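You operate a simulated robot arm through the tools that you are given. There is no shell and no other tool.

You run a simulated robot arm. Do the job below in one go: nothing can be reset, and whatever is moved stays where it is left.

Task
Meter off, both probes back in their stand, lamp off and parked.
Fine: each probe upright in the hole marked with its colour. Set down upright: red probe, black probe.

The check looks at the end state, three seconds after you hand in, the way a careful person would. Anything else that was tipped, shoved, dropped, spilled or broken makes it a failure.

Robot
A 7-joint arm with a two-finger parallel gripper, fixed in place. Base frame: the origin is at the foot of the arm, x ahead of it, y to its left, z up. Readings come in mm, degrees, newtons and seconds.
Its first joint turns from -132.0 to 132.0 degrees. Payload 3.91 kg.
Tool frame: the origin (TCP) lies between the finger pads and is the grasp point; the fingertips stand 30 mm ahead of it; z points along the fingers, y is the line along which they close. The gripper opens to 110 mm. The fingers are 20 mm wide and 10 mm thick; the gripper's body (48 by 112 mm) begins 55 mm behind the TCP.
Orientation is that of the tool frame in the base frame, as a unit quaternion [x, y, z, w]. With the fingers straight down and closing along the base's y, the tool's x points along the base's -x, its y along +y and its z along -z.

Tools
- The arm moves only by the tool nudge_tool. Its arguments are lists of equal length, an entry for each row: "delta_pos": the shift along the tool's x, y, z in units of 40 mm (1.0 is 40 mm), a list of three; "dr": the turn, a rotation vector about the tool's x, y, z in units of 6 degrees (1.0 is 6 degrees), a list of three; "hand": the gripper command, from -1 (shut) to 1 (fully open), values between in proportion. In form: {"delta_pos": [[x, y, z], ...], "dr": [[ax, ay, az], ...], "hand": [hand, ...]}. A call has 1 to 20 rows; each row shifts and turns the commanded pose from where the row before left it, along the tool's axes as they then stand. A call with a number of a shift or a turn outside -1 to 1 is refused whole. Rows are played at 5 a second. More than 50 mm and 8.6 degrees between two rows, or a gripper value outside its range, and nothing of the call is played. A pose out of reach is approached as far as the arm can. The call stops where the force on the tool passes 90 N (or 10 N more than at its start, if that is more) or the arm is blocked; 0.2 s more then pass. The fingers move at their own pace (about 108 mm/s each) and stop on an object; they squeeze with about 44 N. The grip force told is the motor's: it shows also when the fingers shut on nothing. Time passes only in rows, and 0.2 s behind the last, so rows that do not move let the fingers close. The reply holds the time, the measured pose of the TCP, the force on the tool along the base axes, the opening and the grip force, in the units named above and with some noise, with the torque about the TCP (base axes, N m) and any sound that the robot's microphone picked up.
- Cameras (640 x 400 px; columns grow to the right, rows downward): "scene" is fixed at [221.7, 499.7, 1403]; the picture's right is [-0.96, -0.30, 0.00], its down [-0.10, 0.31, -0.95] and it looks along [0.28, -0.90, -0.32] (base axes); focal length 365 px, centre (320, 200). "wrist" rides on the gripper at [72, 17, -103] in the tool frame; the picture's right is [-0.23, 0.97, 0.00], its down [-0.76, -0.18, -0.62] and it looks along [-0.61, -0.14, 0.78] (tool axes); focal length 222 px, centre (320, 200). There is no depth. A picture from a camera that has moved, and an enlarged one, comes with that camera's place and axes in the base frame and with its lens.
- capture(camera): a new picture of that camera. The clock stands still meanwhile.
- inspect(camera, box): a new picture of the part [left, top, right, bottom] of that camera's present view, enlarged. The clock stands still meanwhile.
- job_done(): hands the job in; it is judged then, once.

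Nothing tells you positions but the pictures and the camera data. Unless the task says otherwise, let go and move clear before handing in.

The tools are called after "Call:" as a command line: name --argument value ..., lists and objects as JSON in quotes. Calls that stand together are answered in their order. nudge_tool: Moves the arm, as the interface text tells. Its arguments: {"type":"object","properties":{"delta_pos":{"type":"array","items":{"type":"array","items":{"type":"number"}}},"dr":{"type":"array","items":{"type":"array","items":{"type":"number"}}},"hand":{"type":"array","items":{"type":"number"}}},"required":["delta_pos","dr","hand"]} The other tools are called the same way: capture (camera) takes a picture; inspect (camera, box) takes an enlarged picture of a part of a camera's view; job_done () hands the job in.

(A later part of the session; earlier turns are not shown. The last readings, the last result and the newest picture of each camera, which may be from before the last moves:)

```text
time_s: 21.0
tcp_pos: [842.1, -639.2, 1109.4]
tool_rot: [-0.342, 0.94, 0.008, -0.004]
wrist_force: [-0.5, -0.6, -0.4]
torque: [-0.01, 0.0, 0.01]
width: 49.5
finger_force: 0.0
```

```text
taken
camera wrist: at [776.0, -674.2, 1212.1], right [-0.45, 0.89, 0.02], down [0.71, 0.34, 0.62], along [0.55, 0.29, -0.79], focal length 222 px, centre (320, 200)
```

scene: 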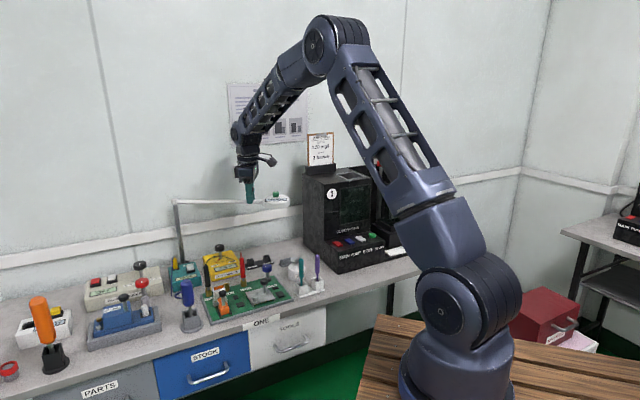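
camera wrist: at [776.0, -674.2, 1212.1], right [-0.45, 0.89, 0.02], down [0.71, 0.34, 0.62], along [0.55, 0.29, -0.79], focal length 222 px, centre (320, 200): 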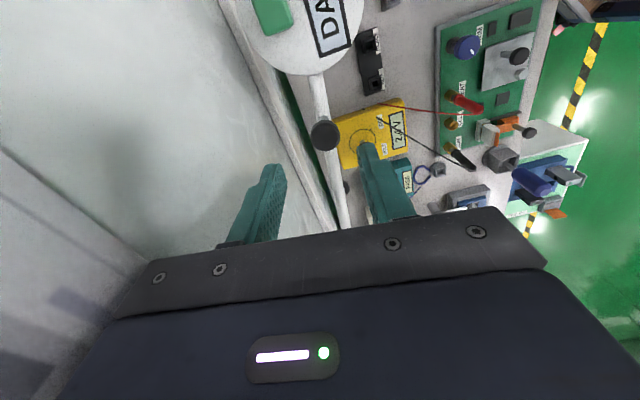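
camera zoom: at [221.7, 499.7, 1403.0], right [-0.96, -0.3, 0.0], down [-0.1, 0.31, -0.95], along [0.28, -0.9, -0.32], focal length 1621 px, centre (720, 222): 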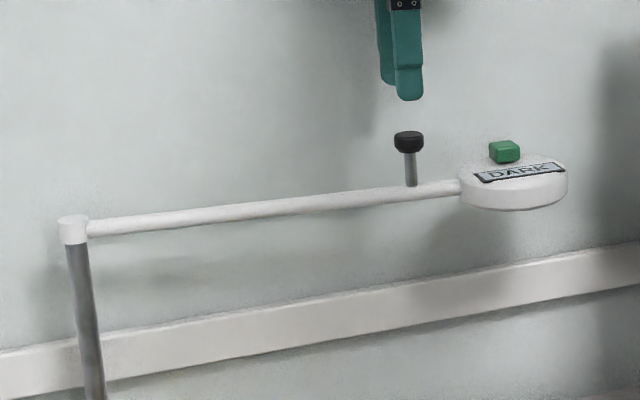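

The lamp is parked and the handle is free. I'll straighten the tool, align the jaw across the bench and move to a close view of the probes.

Call:
nudge_tool --delta_pos '[[0, 0, -0.3], [-0.31, 0.83, 0.0], [-0.31, 0.83, 0.0], [-0.31, 0.83, 0.27], [-0.31, 0.83, 0.4], [-0.31, 0.83, 0.4], [-0.31, 0.83, 0.4], [-0.31, 0.83, 0.38], [0, 0, 0]]' --dr '[[0.17, -0.02, -0.83], [0, 0, 0], [0, 0, 0], [0, 0, 0], [0, 0, 0], [0, 0, 0], [0, 0, 0], [0, 0, 0], [0, 0, 0]]' --hand '[0, 0, 0, 0, 0, 0, 0, 0, 0]'

Call:
capture --camera "wrist"

Call:
inspect --camera "wrist" --box '[240, 60, 400, 200]'

Call:
inspect --camera "scene" --box '[190, 230, 270, 290]'

```text
time_s: 23.0
tcp_pos: [738.9, -412.3, 1045.2]
tool_rot: [-0.382, 0.924, -0.001, 0.001]
wrist_force: [-1.0, 0.1, -0.3]
torque: [-0.02, -0.03, -0.03]
width: 54.9
finger_force: 0.0
```

```text
taken
camera wrist: at [674.9, -452.1, 1148.4], right [-0.53, 0.85, 0.0], down [0.66, 0.41, 0.62], along [0.53, 0.33, -0.78], focal length 222 px, centre (320, 200)
```

wrist: 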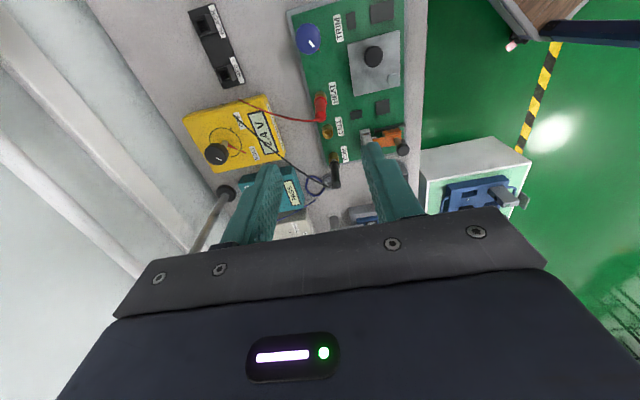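

```text
2.86 times, centred on (320, 130) of wrist
camera zoom: at [674.9, -452.1, 1148.4], right [-0.53, 0.85, 0.0], down [0.66, 0.41, 0.62], along [0.53, 0.33, -0.78], focal length 635 px, centre (320, 400)
```

zoom: 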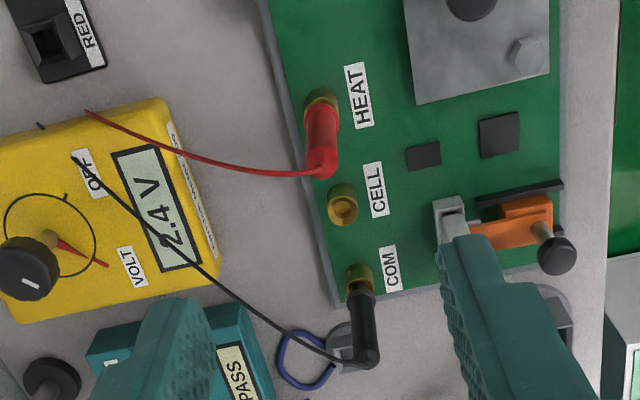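

```text
6.67 times, centred on (230, 260) of scene
camera zoom: at [221.7, 499.7, 1403.0], right [-0.96, -0.3, 0.0], down [-0.1, 0.31, -0.95], along [0.28, -0.9, -0.32], focal length 2431 px, centre (920, -200)
```

zoom: 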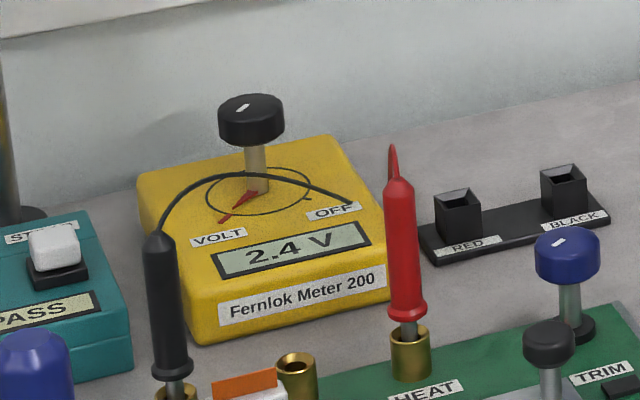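

The red probe stands upright in HEAT around (752, -403), body top at about z 862; the black one is in COM. I'll move above the red probe for a finer alignment view.

Call:
nudge_tool --delta_pos '[[-0.2, -0.034, 0.5], [-0.196, -0.033, 0.75], [0, 0, 0.75], [0, 0, 0.75], [0, 0, 0]]' --dr '[[0, 0, 0], [0, 0, 0], [0, 0, 0], [0, 0, 0], [0, 0, 0]]' --hand '[0, 0, 0, 0, 0]'

Call:
inspect --camera "wrist" --box '[220, 60, 420, 220]'

Call:
inspect --camera "scene" --box '[210, 210, 290, 290]'

```text
time_s: 24.2
tcp_pos: [751.8, -404.3, 935.5]
tool_rot: [-0.382, 0.924, 0.0, 0.001]
wrist_force: [-0.1, 0.6, -0.4]
torque: [0.0, 0.02, 0.03]
width: 55.1
finger_force: 0.1
```

```text
2.50 times, centred on (320, 140) of wrist
camera zoom: at [688.3, -443.6, 1038.7], right [-0.53, 0.85, 0.0], down [0.66, 0.41, 0.62], along [0.53, 0.33, -0.78], focal length 555 px, centre (320, 350)
```

zoom: 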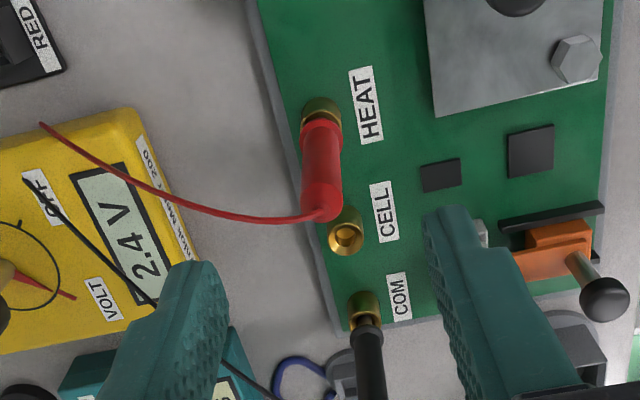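

```text
5.00 times, centred on (250, 250) of scene
camera zoom: at [221.7, 499.7, 1403.0], right [-0.96, -0.3, 0.0], down [-0.1, 0.31, -0.95], along [0.28, -0.9, -0.32], focal length 1823 px, centre (670, -50)
```

zoom: 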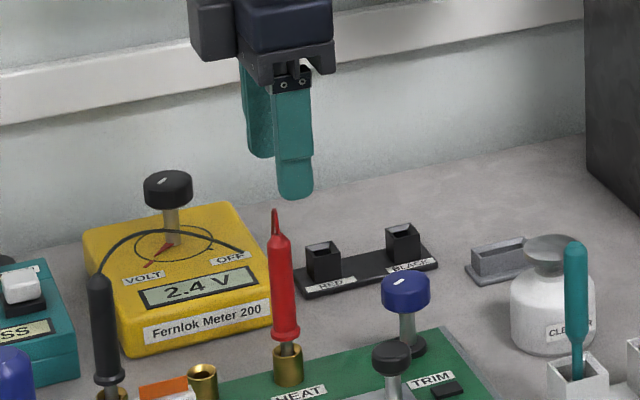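

The red probe is centred under the tool; its body spans z≈800–862. I'll go down and grip its upper body.

Call:
nudge_tool --delta_pos '[[0, 0, 0.8], [0, 0, 0.8], [0, 0, 0.5], [0, 0, 0.24], [0, 0, 0]]' --dr '[[0, 0, 0], [0, 0, 0], [0, 0, 0], [0, 0, 0], [0, 0, 0]]' --hand '[0, 0, 0, 0, 0]'

Call:
inspect --camera "wrist" --box '[220, 60, 420, 220]'

Call:
inspect --camera "scene" --box '[210, 210, 290, 290]'

```text
time_s: 25.4
tcp_pos: [752.0, -403.2, 841.2]
tool_rot: [-0.382, 0.924, -0.001, 0.001]
wrist_force: [-0.1, 0.7, 0.9]
torque: [0.02, 0.0, 0.0]
width: 54.9
finger_force: 0.1
```

```text
2.50 times, centred on (320, 140) of wrist
camera zoom: at [689.0, -443.3, 944.6], right [-0.53, 0.85, 0.0], down [0.66, 0.41, 0.62], along [0.53, 0.33, -0.78], focal length 555 px, centre (320, 350)
```

zoom: 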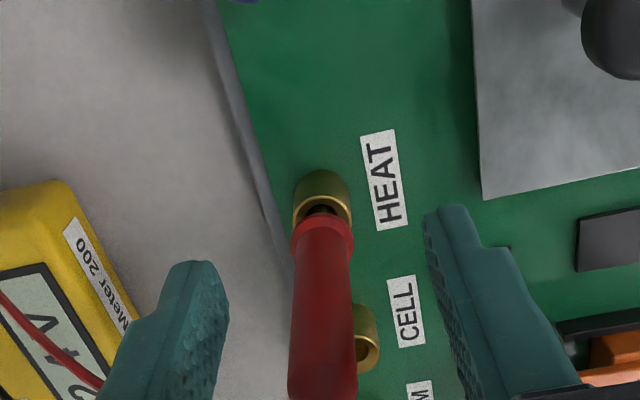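

```text
5.00 times, centred on (250, 250) of scene
camera zoom: at [221.7, 499.7, 1403.0], right [-0.96, -0.3, 0.0], down [-0.1, 0.31, -0.95], along [0.28, -0.9, -0.32], focal length 1823 px, centre (670, -50)
```

zoom: 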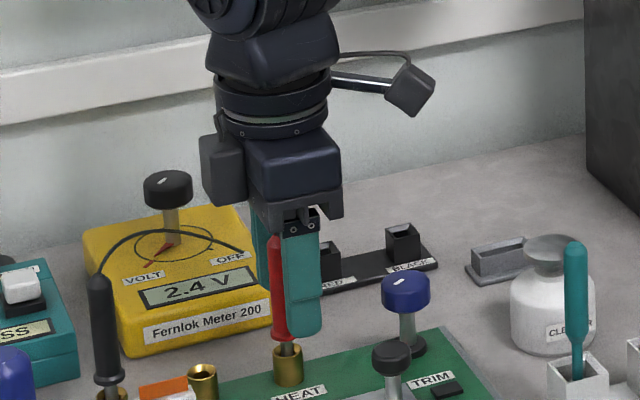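

Fingers straddle the red body well. I'll close and then lift slowly straight up.

Call:
nudge_tool --delta_pos '[[0, 0, 0], [0, 0, 0], [0, 0, 0]]' --dr '[[0, 0, 0], [0, 0, 0], [0, 0, 0]]' --hand '[-0.5, -1, -1]'

Call:
inspect --camera "wrist" --box '[220, 60, 420, 220]'

```text
time_s: 26.2
tcp_pos: [752.3, -404.8, 841.3]
tool_rot: [-0.382, 0.924, -0.001, 0.001]
wrist_force: [0.8, 0.1, -0.7]
torque: [0.02, -0.04, -0.01]
width: 14.2
finger_force: 43.8
```

```text
2.50 times, centred on (320, 140) of wrist
camera zoom: at [689.0, -443.4, 944.7], right [-0.53, 0.85, 0.0], down [0.66, 0.41, 0.62], along [0.53, 0.33, -0.78], focal length 555 px, centre (320, 350)
```

zoom: 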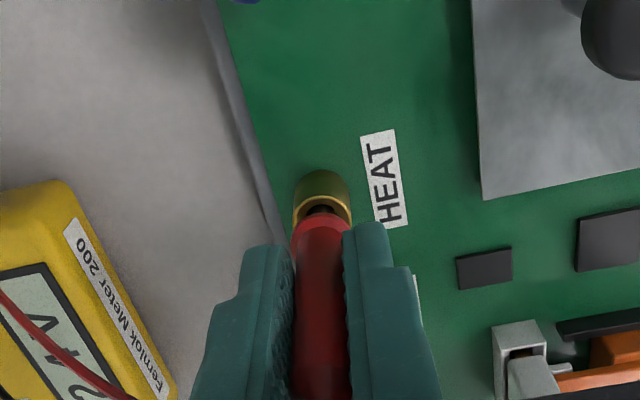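

Firm grip at 14 mm with almost no side force. Lifting straight up.

Call:
nudge_tool --delta_pos '[[0, 0, -0.25], [0, 0, -0.4], [0, 0, -0.5], [0, 0, -0.6], [0, 0, -0.6], [0, 0, 0]]' --dr '[[0, 0, 0], [0, 0, 0], [0, 0, 0], [0, 0, 0], [0, 0, 0], [0, 0, 0]]' --hand '[-1, -1, -1, -1, -1, -1]'

Call:
inspect --camera "scene" --box '[210, 190, 310, 290]'

Call:
inspect --camera "wrist" --box '[200, 0, 440, 200]'

```text
time_s: 27.6
tcp_pos: [752.1, -403.9, 934.9]
tool_rot: [-0.382, 0.924, 0.0, 0.001]
wrist_force: [0.3, 0.8, 0.3]
torque: [0.0, -0.03, 0.0]
width: 14.3
finger_force: 44.4
```

```text
4.00 times, centred on (260, 240) of scene
camera zoom: at [221.7, 499.7, 1403.0], right [-0.96, -0.3, 0.0], down [-0.1, 0.31, -0.95], along [0.28, -0.9, -0.32], focal length 1458 px, centre (560, 40)
```

zoom: 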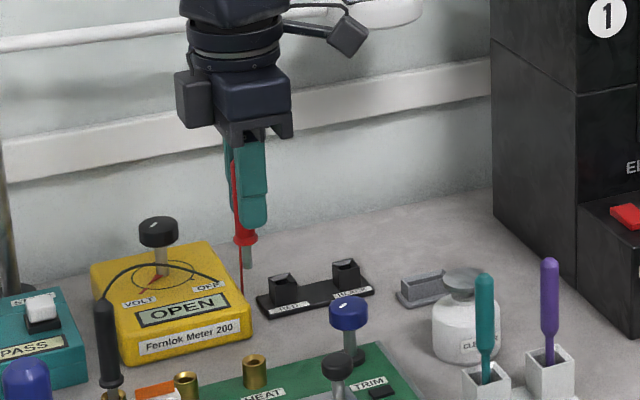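

```text
2.00 times, centred on (320, 100) of wrist
camera zoom: at [687.9, -443.8, 1039.2], right [-0.53, 0.85, 0.0], down [0.66, 0.41, 0.62], along [0.53, 0.33, -0.78], focal length 444 px, centre (320, 400)
```

zoom: 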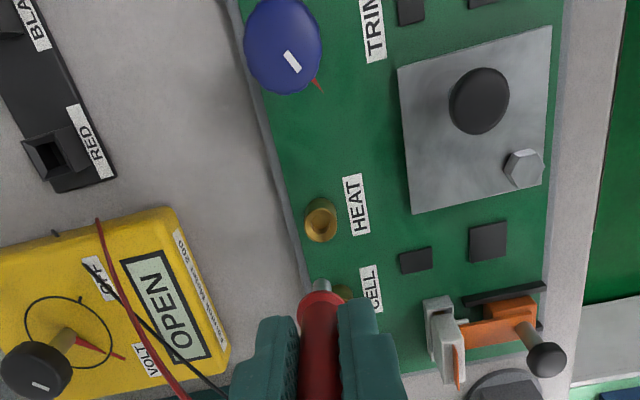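

The red probe is out cleanly (meter now reads OPEN). I'll carry it above the RED hole, keeping the tip well clear, and check alignment.

Call:
nudge_tool --delta_pos '[[0.385, -0.835, 0], [0.385, -0.835, 0], [0.385, -0.835, 0], [0.385, -0.835, 0], [0, 0, 0.6], [0, 0, 0.6], [0, 0, 0]]' --dr '[[0, 0, 0], [0, 0, 0], [0, 0, 0], [0, 0, 0], [0, 0, 0], [0, 0, 0], [0, 0, 0]]' --hand '[-1, -1, -1, -1, -1, -1, -1]'

Call:
inspect --camera "scene" --box '[230, 190, 310, 270]'

Call:
inspect --camera "wrist" --box '[240, 80, 400, 220]'

Call:
capture --camera "scene"

```text
time_s: 29.2
tcp_pos: [802.6, -541.5, 888.7]
tool_rot: [-0.382, 0.924, -0.001, 0.002]
wrist_force: [-0.4, -0.2, 0.4]
torque: [0.0, 0.04, 0.0]
width: 14.1
finger_force: 44.1
```

```text
5.00 times, centred on (270, 230) of scene
camera zoom: at [221.7, 499.7, 1403.0], right [-0.96, -0.3, 0.0], down [-0.1, 0.31, -0.95], along [0.28, -0.9, -0.32], focal length 1823 px, centre (570, 50)
```

zoom: 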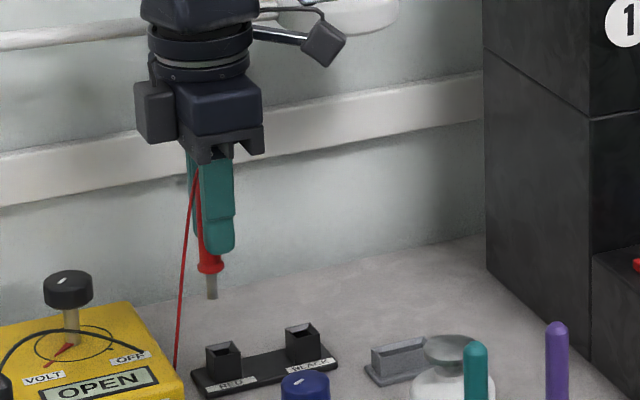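

```text
2.86 times, centred on (320, 150) of wrist
camera zoom: at [740.0, -580.5, 991.1], right [-0.53, 0.85, 0.0], down [0.66, 0.41, 0.62], along [0.53, 0.33, -0.78], focal length 635 px, centre (320, 343)
```

zoom: 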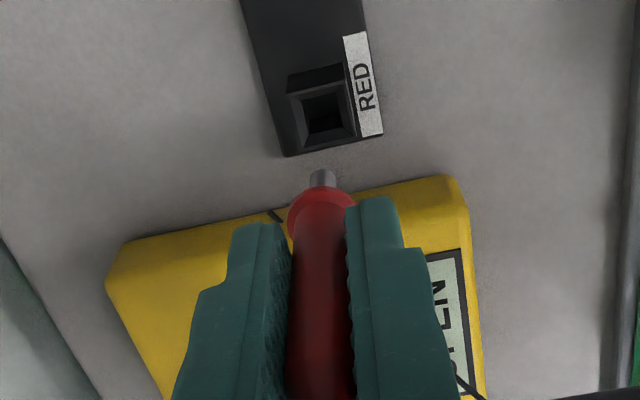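

```text
taken
```

scene: 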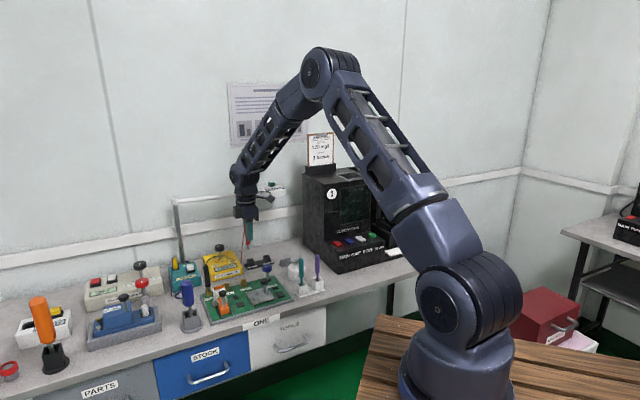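

The hole rim sits at z≈784, about 4–5 mm off the tip's current line. I'll correct and come down until the tip is just above the rim.

Call:
nudge_tool --delta_pos '[[0.103, 0.05, 0], [0, 0, 0.4], [0, 0, 0.3], [0, 0, 0]]' --dr '[[0, 0, 0], [0, 0, 0], [0, 0, 0], [0, 0, 0]]' --hand '[-1, -1, -1, -1]'

Call:
inspect --camera "scene" --box '[240, 220, 290, 270]'

Call:
inspect --camera "wrist" --box '[270, 90, 370, 170]'

```text
time_s: 30.2
tcp_pos: [798.3, -543.7, 860.2]
tool_rot: [-0.382, 0.924, 0.0, 0.001]
wrist_force: [0.1, 0.9, -0.8]
torque: [-0.01, 0.03, 0.0]
width: 14.3
finger_force: 43.8
```

```text
8.00 times, centred on (265, 245) of scene
camera zoom: at [221.7, 499.7, 1403.0], right [-0.96, -0.3, 0.0], down [-0.1, 0.31, -0.95], along [0.28, -0.9, -0.32], focal length 2917 px, centre (760, -160)
```

zoom: 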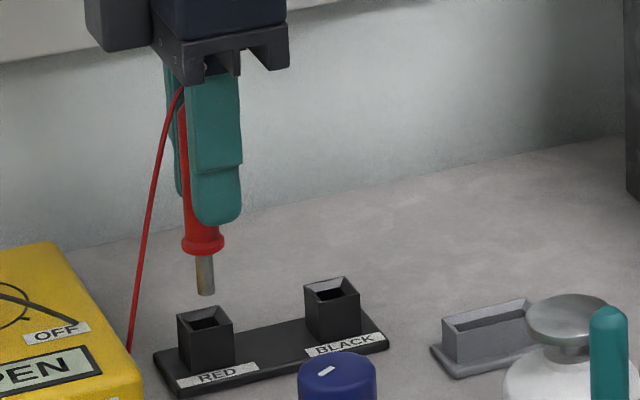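

```text
5.00 times, centred on (320, 130) of wrist
camera zoom: at [734.6, -583.1, 962.8], right [-0.53, 0.85, 0.0], down [0.66, 0.41, 0.62], along [0.53, 0.33, -0.78], focal length 1111 px, centre (320, 550)
```

zoom: 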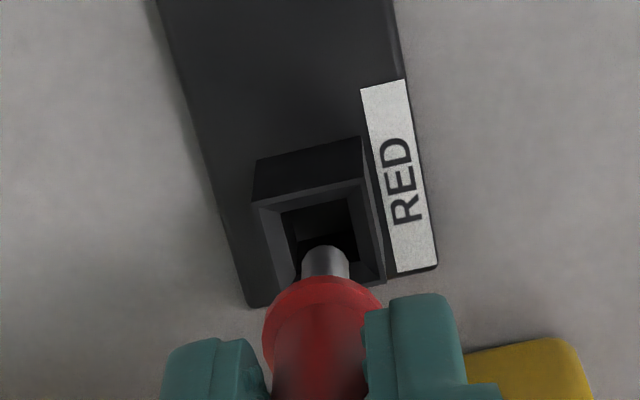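

Tip lines up with the RED hole within about a millimetre. Lowering it slowly into the hole.

Call:
nudge_tool --delta_pos '[[-0.014, 0, 0.1], [0, 0, 0.1], [0, 0, 0.1], [0, 0, 0.1], [0, 0, 0.1], [0, 0, 0]]' --dr '[[0, 0, 0], [0, 0, 0], [0, 0, 0], [0, 0, 0], [0, 0, 0], [0, 0, 0]]' --hand '[-1, -1, -1, -1, -1, -1]'

Call:
inspect --camera "scene" --box '[240, 220, 290, 270]'

Call:
inspect --camera "wrist" --box '[270, 90, 370, 170]'

```text
time_s: 31.6
tcp_pos: [798.5, -542.9, 839.0]
tool_rot: [-0.381, 0.924, -0.001, 0.001]
wrist_force: [-0.9, -0.7, -0.2]
torque: [0.02, -0.01, 0.0]
width: 14.1
finger_force: 44.0
```

```text
8.00 times, centred on (265, 245) of scene
camera zoom: at [221.7, 499.7, 1403.0], right [-0.96, -0.3, 0.0], down [-0.1, 0.31, -0.95], along [0.28, -0.9, -0.32], focal length 2917 px, centre (760, -160)
```

zoom: 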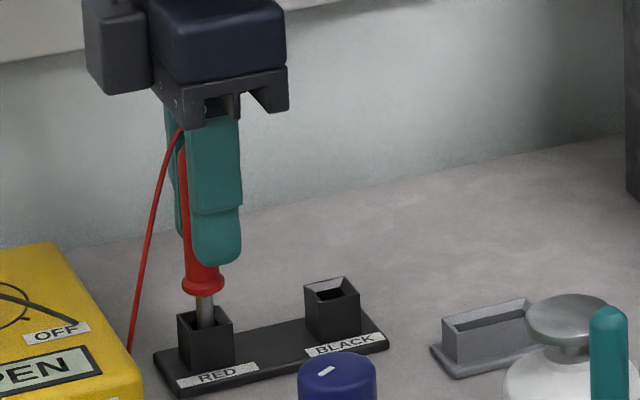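

```text
5.00 times, centred on (320, 130) of wrist
camera zoom: at [735.7, -582.7, 943.1], right [-0.53, 0.85, 0.0], down [0.66, 0.41, 0.62], along [0.53, 0.33, -0.78], focal length 1111 px, centre (320, 550)
```

zoom: 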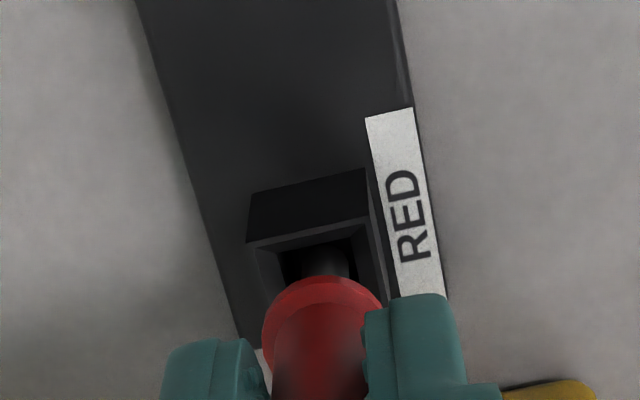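

The tip has entered the hole with no contact force. Continuing down in 2 mm steps until it seats.

Call:
nudge_tool --delta_pos '[[0, 0, 0.06], [0, 0, 0.06], [0, 0, 0.05], [0, 0, 0.05], [0, 0, 0]]' --dr '[[0, 0, 0], [0, 0, 0], [0, 0, 0], [0, 0, 0], [0, 0, 0]]' --hand '[-1, -1, -1, -1, -1]'

Call:
inspect --camera "scene" --box '[240, 220, 290, 270]'

```text
time_s: 32.8
tcp_pos: [799.2, -543.9, 830.7]
tool_rot: [-0.383, 0.924, -0.001, 0.001]
wrist_force: [0.1, 0.2, -0.8]
torque: [0.0, 0.0, 0.01]
width: 14.1
finger_force: 43.6
```

```text
8.00 times, centred on (265, 245) of scene
camera zoom: at [221.7, 499.7, 1403.0], right [-0.96, -0.3, 0.0], down [-0.1, 0.31, -0.95], along [0.28, -0.9, -0.32], focal length 2917 px, centre (760, -160)
```

zoom: 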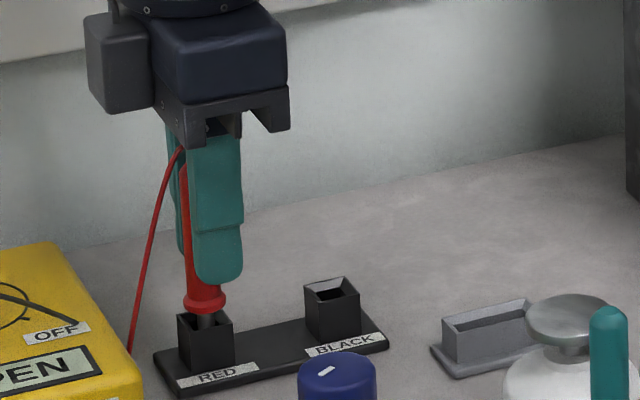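

Call:
nudge_tool --delta_pos '[[0, 0, 0.04], [0, 0, 0.03], [0, 0, 0.03], [0, 0, 0.03], [0, 0, 0]]' --dr '[[0, 0, 0], [0, 0, 0], [0, 0, 0], [0, 0, 0], [0, 0, 0]]' --hand '[-1, -1, -1, -1, -1]'

Call:
inspect --camera "scene" --box '[240, 220, 290, 270]'

```text
time_s: 34.0
tcp_pos: [798.8, -544.6, 829.8]
tool_rot: [-0.382, 0.924, -0.001, 0.001]
wrist_force: [-1.2, -0.7, 26.8]
torque: [0.02, -0.01, 0.01]
width: 14.2
finger_force: 44.0
```

```text
8.00 times, centred on (265, 245) of scene
camera zoom: at [221.7, 499.7, 1403.0], right [-0.96, -0.3, 0.0], down [-0.1, 0.31, -0.95], along [0.28, -0.9, -0.32], focal length 2917 px, centre (760, -160)
```

zoom: 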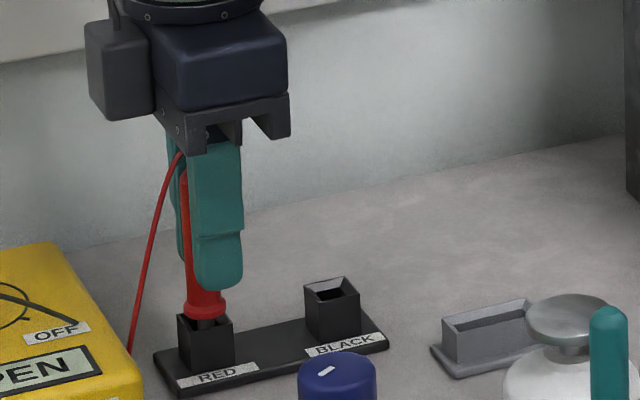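

It's seated (27 N on the bottom). I'll ease the pressure, release, and rise straight up.

Call:
nudge_tool --delta_pos '[[0, 0, -0.08], [0, 0, 0], [0, 0, 0], [0, 0, 0]]' --dr '[[0, 0, 0], [0, 0, 0], [0, 0, 0], [0, 0, 0]]' --hand '[-1, -0.6, -0.1, -0.1]'

Call:
inspect --camera "scene" --box '[240, 220, 290, 270]'

Call:
inspect --camera "wrist" --box '[240, 80, 400, 220]'

```text
time_s: 35.0
tcp_pos: [798.6, -542.7, 829.4]
tool_rot: [-0.382, 0.924, 0.0, 0.001]
wrist_force: [-0.5, -0.6, 0.5]
torque: [-0.03, 0.01, -0.02]
width: 49.6
finger_force: 0.0
```

```text
8.00 times, centred on (265, 245) of scene
camera zoom: at [221.7, 499.7, 1403.0], right [-0.96, -0.3, 0.0], down [-0.1, 0.31, -0.95], along [0.28, -0.9, -0.32], focal length 2917 px, centre (760, -160)
```

zoom: 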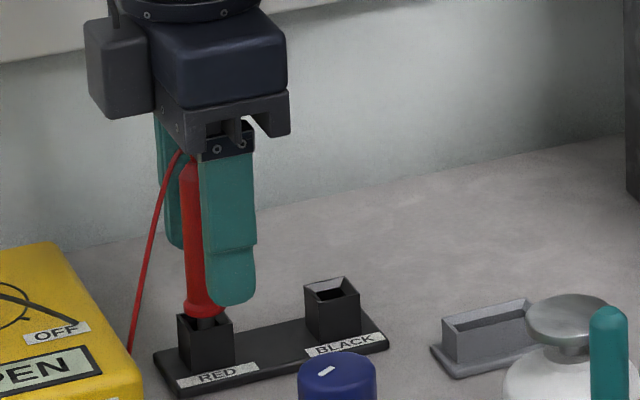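

```text
2.86 times, centred on (320, 150) of wrist
camera zoom: at [735.5, -582.4, 932.2], right [-0.53, 0.85, 0.0], down [0.66, 0.41, 0.62], along [0.53, 0.33, -0.78], focal length 635 px, centre (320, 343)
```

zoom: 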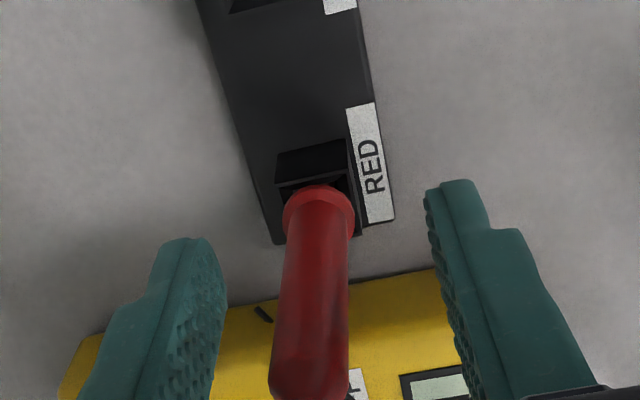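

The red probe stands in its RED hole. I'll rise and move above the black probe at COM.

Call:
nudge_tool --delta_pos '[[0, 0, -0.6], [0, 0, -0.9], [0, 0, -0.9], [0, 0, -0.3], [-0.695, 0.552, 0], [-0.695, 0.552, 0], [-0.695, 0.552, 0], [-0.695, 0.552, 0], [-0.695, 0.552, 0], [-0.695, 0.552, 0], [0, 0, 0]]' --dr '[[0, 0, 0], [0, 0, 0], [0, 0, 0], [0, 0, 0], [0, 0, 0], [0, 0, 0], [0, 0, 0], [0, 0, 0], [0, 0, 0], [0, 0, 0], [0, 0, 0]]' --hand '[-0.1, -0.1, -0.1, 0, 0, 0, 0, 0, 0, 0, 0]'

Call:
inspect --camera "wrist" --box '[220, 60, 420, 220]'

Call:
inspect --camera "scene" --box '[180, 210, 290, 300]'

```text
time_s: 37.4
tcp_pos: [822.8, -329.5, 938.4]
tool_rot: [-0.382, 0.924, 0.0, 0.0]
wrist_force: [-0.1, -0.2, -0.6]
torque: [0.0, -0.02, 0.0]
width: 55.1
finger_force: 0.0
```

```text
2.50 times, centred on (320, 140) of wrist
camera zoom: at [759.7, -369.1, 1040.8], right [-0.53, 0.85, 0.0], down [0.66, 0.41, 0.62], along [0.53, 0.33, -0.78], focal length 555 px, centre (320, 350)
```

zoom: 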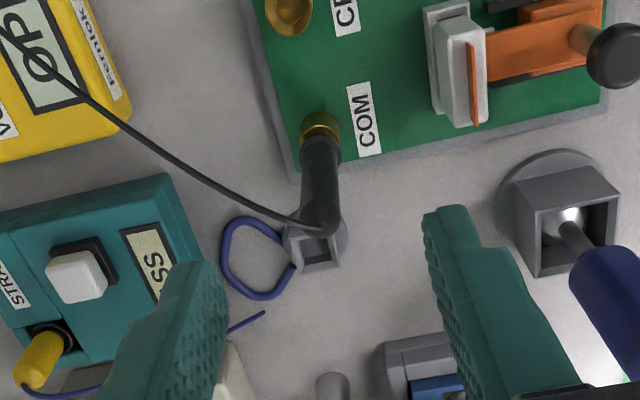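

```text
4.44 times, centred on (235, 255) of scene
camera zoom: at [221.7, 499.7, 1403.0], right [-0.96, -0.3, 0.0], down [-0.1, 0.31, -0.95], along [0.28, -0.9, -0.32], focal length 1621 px, centre (698, -44)
```

zoom: 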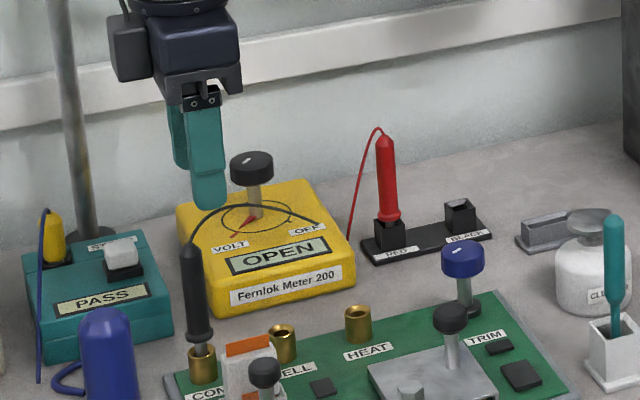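

The black probe stands at about (828, -327). I'll shift the few millimetres and descend around it.

Call:
nudge_tool --delta_pos '[[-0.14, -0.045, 0], [0, 0, 0.8], [0, 0, 0.8], [0, 0, 0.5], [0, 0, 0.3], [0, 0, 0]]' --dr '[[0, 0, 0], [0, 0, 0], [0, 0, 0], [0, 0, 0], [0, 0, 0], [0, 0, 0]]' --hand '[0, 0, 0, 0, 0, 0]'

Call:
inspect --camera "wrist" --box '[220, 60, 420, 220]'

Call:
inspect --camera "scene" --box '[180, 210, 290, 300]'

```text
time_s: 38.8
tcp_pos: [827.9, -327.8, 842.9]
tool_rot: [-0.382, 0.924, 0.001, 0.001]
wrist_force: [-0.8, -0.5, 0.3]
torque: [0.01, -0.02, -0.03]
width: 54.9
finger_force: 0.1
```

```text
2.50 times, centred on (320, 140) of wrist
camera zoom: at [764.9, -367.9, 944.5], right [-0.53, 0.85, 0.0], down [0.66, 0.41, 0.62], along [0.53, 0.33, -0.78], focal length 555 px, centre (320, 350)
```

zoom: 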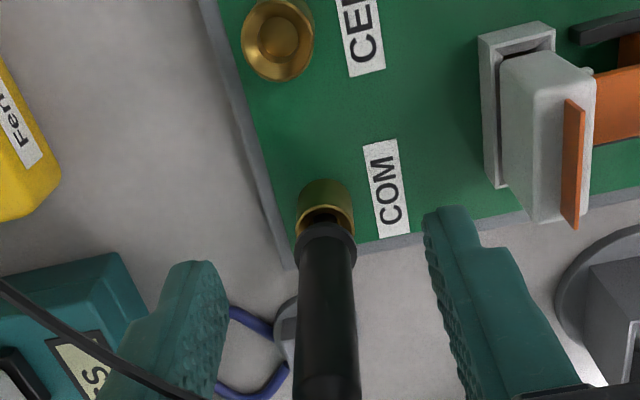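

```text
4.44 times, centred on (235, 255) of scene
camera zoom: at [221.7, 499.7, 1403.0], right [-0.96, -0.3, 0.0], down [-0.1, 0.31, -0.95], along [0.28, -0.9, -0.32], focal length 1621 px, centre (698, -44)
```

zoom: 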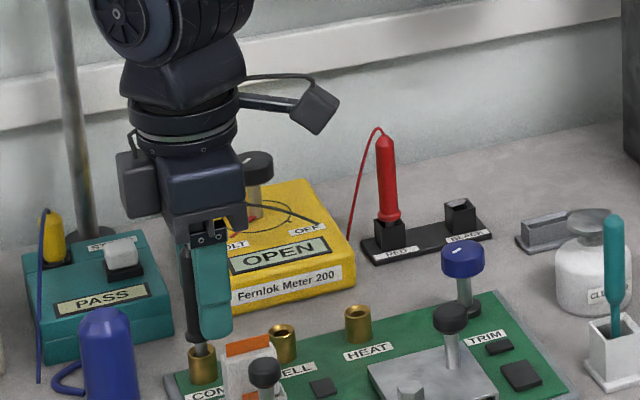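

Well centred. Closing on the black probe, then lifting.

Call:
nudge_tool --delta_pos '[[0, 0, 0], [0, 0, 0], [0, 0, 0]]' --dr '[[0, 0, 0], [0, 0, 0], [0, 0, 0]]' --hand '[-0.5, -1, -1]'

Call:
nudge_tool --delta_pos '[[0, 0, -0.25], [0, 0, -0.4], [0, 0, -0.5], [0, 0, -0.6], [0, 0, -0.6], [0, 0, 0]]' --dr '[[0, 0, 0], [0, 0, 0], [0, 0, 0], [0, 0, 0], [0, 0, 0], [0, 0, 0]]' --hand '[-1, -1, -1, -1, -1, -1]'

Call:
inspect --camera "scene" --box '[180, 190, 290, 290]'

Call:
inspect --camera "wrist" --box '[200, 0, 440, 200]'

```text
time_s: 39.6
tcp_pos: [828.4, -329.2, 841.5]
tool_rot: [-0.382, 0.924, -0.001, 0.001]
wrist_force: [0.4, 0.2, -1.3]
torque: [0.03, -0.04, 0.03]
width: 14.3
finger_force: 44.3
```

```text
time_s: 41.0
tcp_pos: [827.9, -328.4, 935.5]
tool_rot: [-0.382, 0.924, -0.001, 0.001]
wrist_force: [-0.1, -0.4, 0.1]
torque: [0.01, -0.04, 0.0]
width: 14.2
finger_force: 43.7
```

```text
4.00 times, centred on (235, 240) of scene
camera zoom: at [221.7, 499.7, 1403.0], right [-0.96, -0.3, 0.0], down [-0.1, 0.31, -0.95], along [0.28, -0.9, -0.32], focal length 1458 px, centre (660, 40)
```

zoom: 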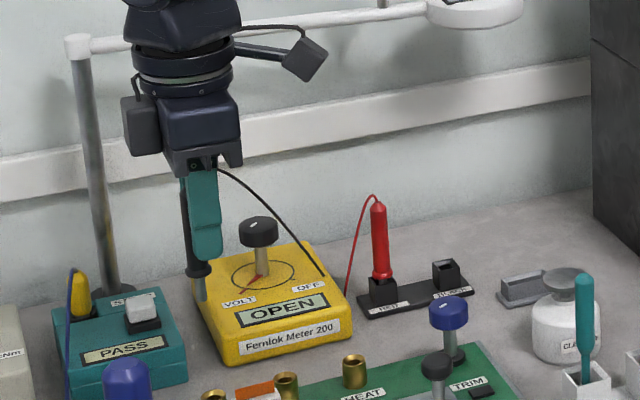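

```text
2.00 times, centred on (320, 100) of wrist
camera zoom: at [764.9, -367.6, 1038.6], right [-0.53, 0.85, 0.0], down [0.66, 0.41, 0.62], along [0.53, 0.33, -0.78], focal length 444 px, centre (320, 400)
```

zoom: 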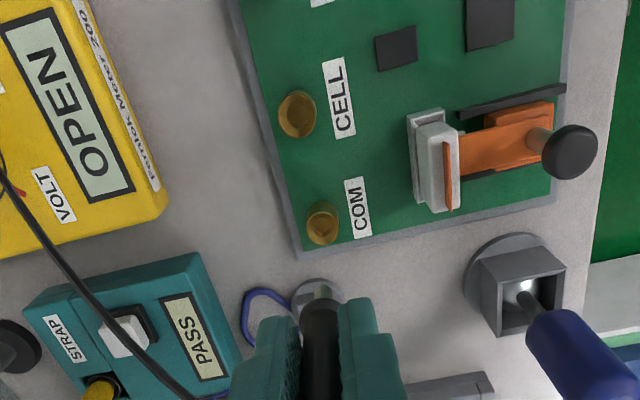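

The black probe is out. To keep the gripper's side hardware clear of the standing red probe, I'll turn the jaw 45° en route, then hover above the BLACK hole.

Call:
nudge_tool --delta_pos '[[0.848, -0.224, -0.125], [0.848, -0.224, -0.125], [0.848, -0.224, -0.125], [0.848, -0.224, -0.125], [0.848, -0.224, -0.125], [0, 0, 0], [0, 0, 0], [0, 0, 0], [0, 0, 0], [0, 0, 0], [0, 0, 0], [0, 0, 0], [0, 0, 0], [0, 0, 0]]' --dr '[[0, 0, 0], [0, 0, 0], [0, 0, 0], [0, 0, 0], [0, 0, 0], [0, 0, 0.935], [0, 0, 0.935], [0, 0, 0.935], [0, 0, 0.935], [0, 0, 0.935], [0, 0, 0.935], [0, 0, 0.935], [0, 0, 0.935], [0, 0, 0]]' --hand '[-1, -1, -1, -1, -1, -1, -1, -1, -1, -1, -1, -1, -1, -1]'

Call:
inspect --camera "wrist" --box '[200, 40, 440, 220]'

Call:
inspect --camera "scene" --box '[200, 190, 300, 280]'

```text
time_s: 44.0
tcp_pos: [738.3, -481.3, 960.3]
tool_rot: [0.0, 1.0, 0.0, 0.001]
wrist_force: [0.2, -0.7, -1.7]
torque: [0.05, 0.02, 0.0]
width: 14.1
finger_force: 44.5
```

```text
2.22 times, centred on (320, 130) of wrist
camera zoom: at [667.4, -463.9, 1063.1], right [0.23, 0.97, 0.0], down [0.76, -0.18, 0.62], along [0.61, -0.14, -0.78], focal length 494 px, centre (320, 356)
```

zoom: 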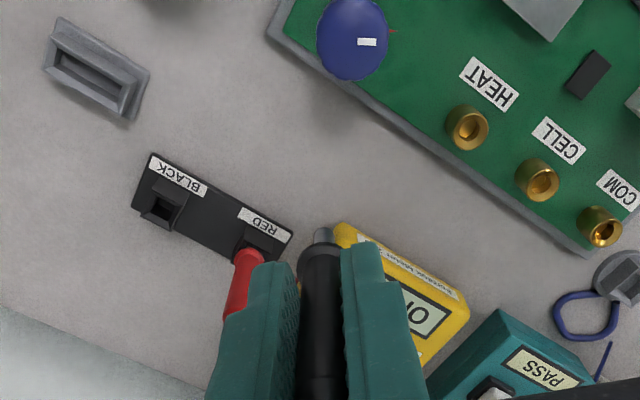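

```text
4.44 times, centred on (250, 235) of scene
camera zoom: at [221.7, 499.7, 1403.0], right [-0.96, -0.3, 0.0], down [-0.1, 0.31, -0.95], along [0.28, -0.9, -0.32], focal length 1621 px, centre (631, 44)
```

zoom: 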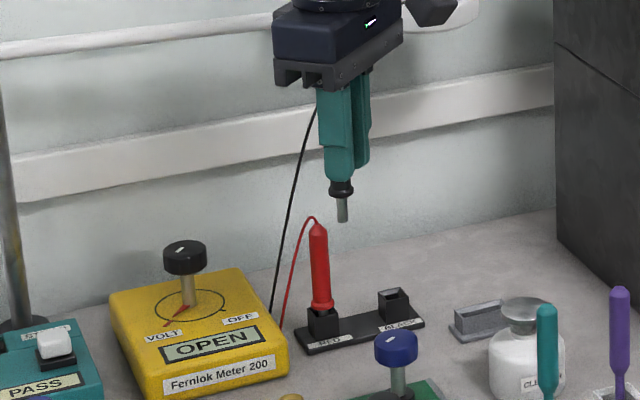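

Call:
nudge_tool --delta_pos '[[-0.167, -0.867, 0], [-0.167, -0.867, 0], [-0.167, -0.867, 0], [0, 0, 0.6], [0, 0, 0.6], [0, 0, 0.5], [0, 0, 0]]' --dr '[[0, 0, 0], [0, 0, 0], [0, 0, 0], [0, 0, 0], [0, 0, 0], [0, 0, 0], [0, 0, 0]]' --hand '[-1, -1, -1, -1, -1, -1, -1]'

Call:
inspect --camera "wrist" --box '[240, 80, 400, 220]'

Call:
inspect --camera "scene" --box '[240, 200, 310, 270]'

Call:
capture --camera "scene"

```text
time_s: 45.6
tcp_pos: [760.1, -584.2, 891.2]
tool_rot: [0.001, 1.0, 0.0, 0.001]
wrist_force: [-0.1, -0.3, -0.6]
torque: [-0.01, -0.01, -0.01]
width: 14.5
finger_force: 44.3
```

```text
2.86 times, centred on (320, 150) of wrist
camera zoom: at [687.1, -568.2, 994.6], right [0.23, 0.97, 0.0], down [0.76, -0.18, 0.62], along [0.61, -0.14, -0.78], focal length 635 px, centre (320, 343)
```

zoom: 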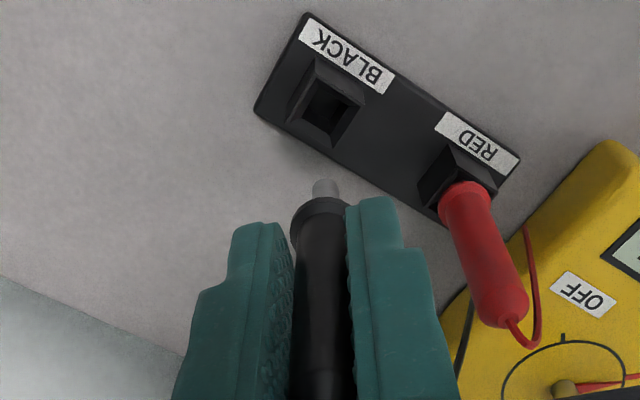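

```text
5.71 times, centred on (275, 235) of scene
camera zoom: at [221.7, 499.7, 1403.0], right [-0.96, -0.3, 0.0], down [-0.1, 0.31, -0.95], along [0.28, -0.9, -0.32], focal length 2084 px, centre (577, 0)
```

zoom: 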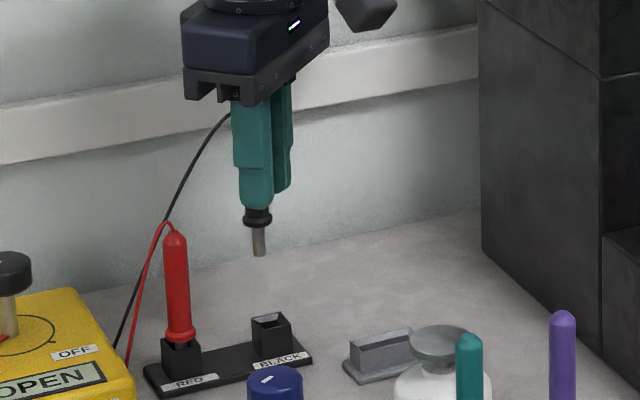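

```text
taken
```

scene: 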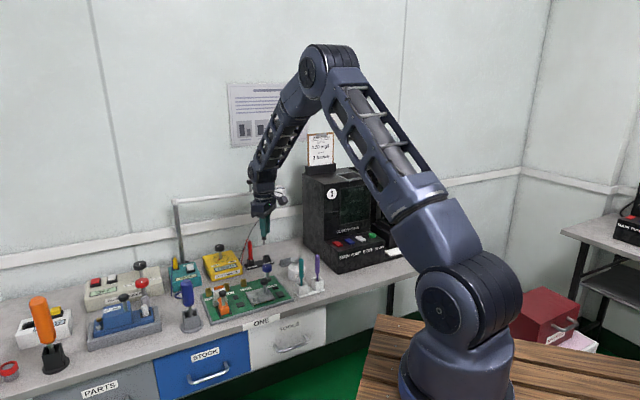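

Hole is a few millimetres toward the robot from the tip. Correcting and lowering to just above the rim for a final check.

Call:
nudge_tool --delta_pos '[[0.137, 0.0625, 0], [0, 0, 0.4], [0, 0, 0.3], [0, 0, 0]]' --dr '[[0, 0, 0], [0, 0, 0], [0, 0, 0], [0, 0, 0]]' --hand '[-1, -1, -1, -1]'

Call:
inspect --camera "wrist" --box '[270, 90, 370, 170]'

Call:
inspect --camera "scene" --box '[240, 220, 290, 270]'

```text
time_s: 46.6
tcp_pos: [754.8, -582.2, 862.9]
tool_rot: [0.001, 1.0, 0.0, 0.0]
wrist_force: [-0.4, -0.6, -0.7]
torque: [0.01, 0.02, -0.01]
width: 14.2
finger_force: 44.0
```

```text
5.00 times, centred on (320, 130) of wrist
camera zoom: at [681.9, -565.5, 967.0], right [0.23, 0.97, 0.0], down [0.76, -0.18, 0.62], along [0.61, -0.14, -0.78], focal length 1111 px, centre (320, 550)
```

zoom: 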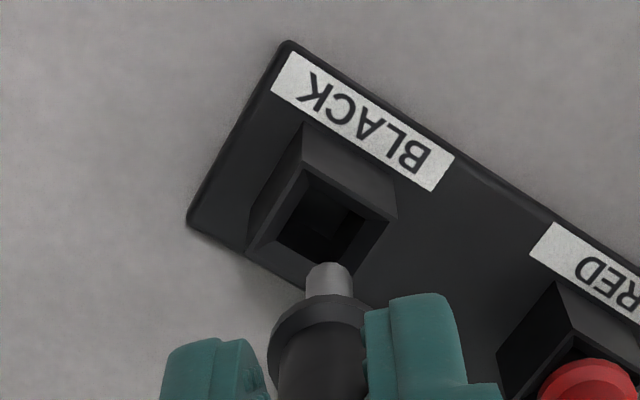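

```text
8.00 times, centred on (265, 245) of scene
camera zoom: at [221.7, 499.7, 1403.0], right [-0.96, -0.3, 0.0], down [-0.1, 0.31, -0.95], along [0.28, -0.9, -0.32], focal length 2917 px, centre (760, -160)
```

zoom: 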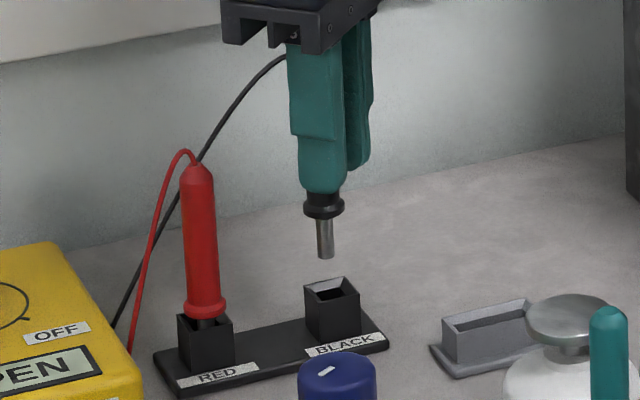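

Tip needs about 2 mm more toward the robot. Applying it and lowering slowly.

Call:
nudge_tool --delta_pos '[[0.05, -0.0125, 0], [0, 0, 0.1], [0, 0, 0.1], [0, 0, 0.1], [0, 0, 0.1], [0, 0, 0]]' --dr '[[0, 0, 0], [0, 0, 0], [0, 0, 0], [0, 0, 0], [0, 0, 0], [0, 0, 0]]' --hand '[-1, -1, -1, -1, -1, -1]'

Call:
inspect --camera "wrist" --box '[270, 90, 370, 170]'

Call:
inspect --camera "scene" --box '[240, 220, 290, 270]'

```text
time_s: 48.0
tcp_pos: [752.3, -582.0, 847.8]
tool_rot: [0.0, 1.0, 0.0, 0.001]
wrist_force: [-0.1, 0.2, -0.8]
torque: [0.02, -0.01, -0.04]
width: 14.1
finger_force: 43.7
```

```text
5.00 times, centred on (320, 130) of wrist
camera zoom: at [680.5, -565.9, 951.1], right [0.23, 0.97, 0.0], down [0.76, -0.18, 0.62], along [0.61, -0.14, -0.78], focal length 1111 px, centre (320, 550)
```

zoom: 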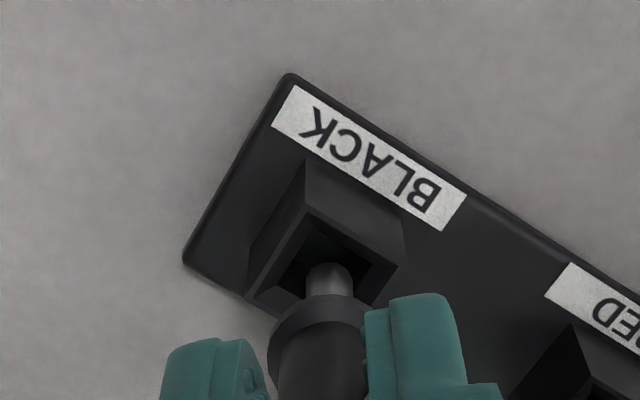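

```text
8.00 times, centred on (265, 245) of scene
camera zoom: at [221.7, 499.7, 1403.0], right [-0.96, -0.3, 0.0], down [-0.1, 0.31, -0.95], along [0.28, -0.9, -0.32], focal length 2917 px, centre (760, -160)
```

zoom: 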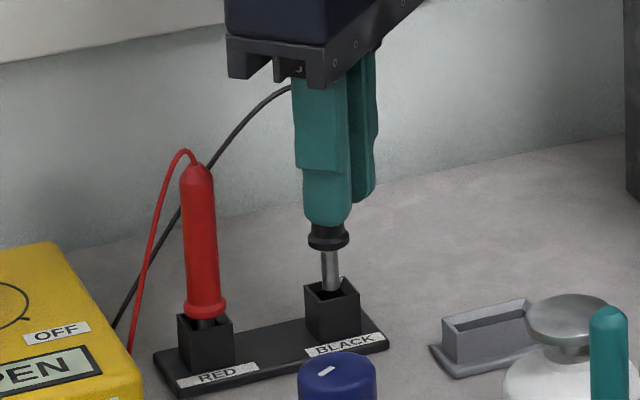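

The tip is entering the BLACK hole cleanly. Continuing down.

Call:
nudge_tool --delta_pos '[[0, 0, 0.08], [0, 0, 0.08], [0, 0, 0.08], [0, 0, 0.08], [0, 0, 0.08], [0, 0, 0]]' --dr '[[0, 0, 0], [0, 0, 0], [0, 0, 0], [0, 0, 0], [0, 0, 0], [0, 0, 0]]' --hand '[-1, -1, -1, -1, -1, -1]'

Call:
inspect --camera "scene" --box '[240, 220, 290, 270]'

Call:
inspect --camera "wrist" --box '[240, 80, 400, 220]'

```text
time_s: 49.4
tcp_pos: [753.8, -582.7, 831.7]
tool_rot: [-0.001, 1.0, 0.0, 0.001]
wrist_force: [-0.7, 1.0, -0.5]
torque: [0.0, 0.01, 0.0]
width: 13.8
finger_force: 44.6
```

```text
8.00 times, centred on (265, 245) of scene
camera zoom: at [221.7, 499.7, 1403.0], right [-0.96, -0.3, 0.0], down [-0.1, 0.31, -0.95], along [0.28, -0.9, -0.32], focal length 2917 px, centre (760, -160)
```

zoom: 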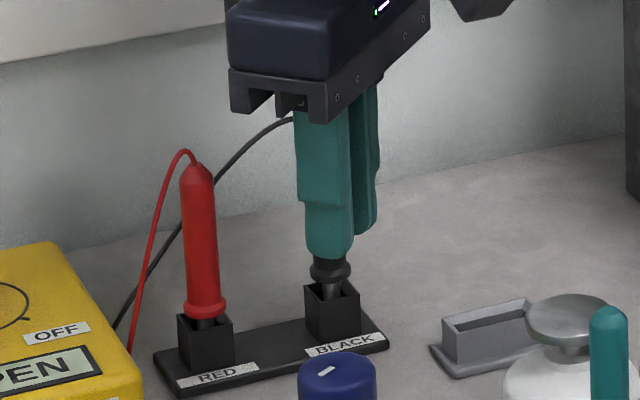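

```text
2.86 times, centred on (320, 150) of wrist
camera zoom: at [680.4, -566.0, 934.9], right [0.23, 0.97, 0.0], down [0.76, -0.18, 0.62], along [0.61, -0.14, -0.78], focal length 635 px, centre (320, 343)
```

zoom: 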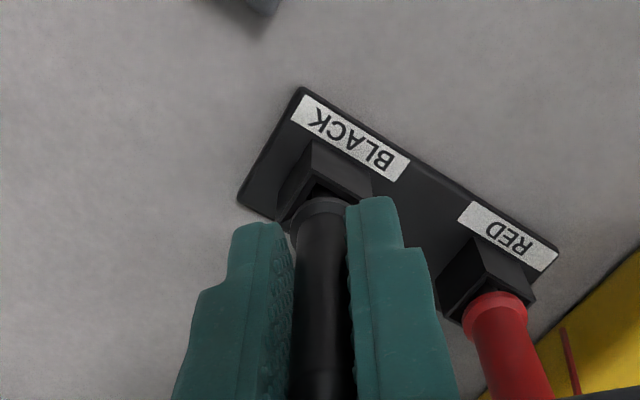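

Call:
nudge_tool --delta_pos '[[0, 0, 0.04], [0, 0, 0.03], [0, 0, 0.03], [0, 0, 0.03], [0, 0, 0]]' --dr '[[0, 0, 0], [0, 0, 0], [0, 0, 0], [0, 0, 0], [0, 0, 0]]' --hand '[-1, -1, -1, -1, -1]'

Call:
inspect --camera "scene" --box '[240, 220, 290, 270]'

```text
time_s: 50.6
tcp_pos: [753.1, -582.8, 827.7]
tool_rot: [0.0, 1.0, 0.0, 0.002]
wrist_force: [-1.0, 0.2, 18.5]
torque: [0.01, -0.06, 0.01]
width: 14.1
finger_force: 44.1
```

```text
8.00 times, centred on (265, 245) of scene
camera zoom: at [221.7, 499.7, 1403.0], right [-0.96, -0.3, 0.0], down [-0.1, 0.31, -0.95], along [0.28, -0.9, -0.32], focal length 2917 px, centre (760, -160)
```

zoom: 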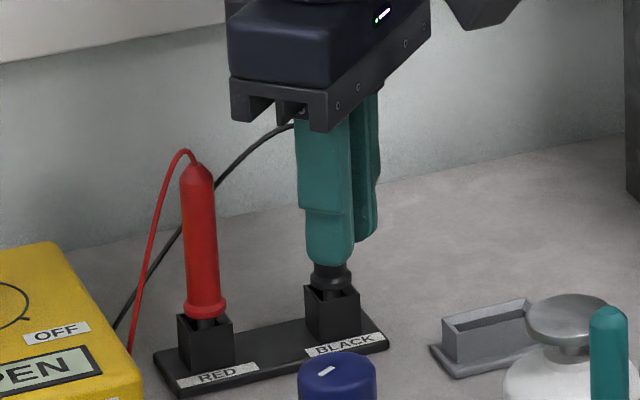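

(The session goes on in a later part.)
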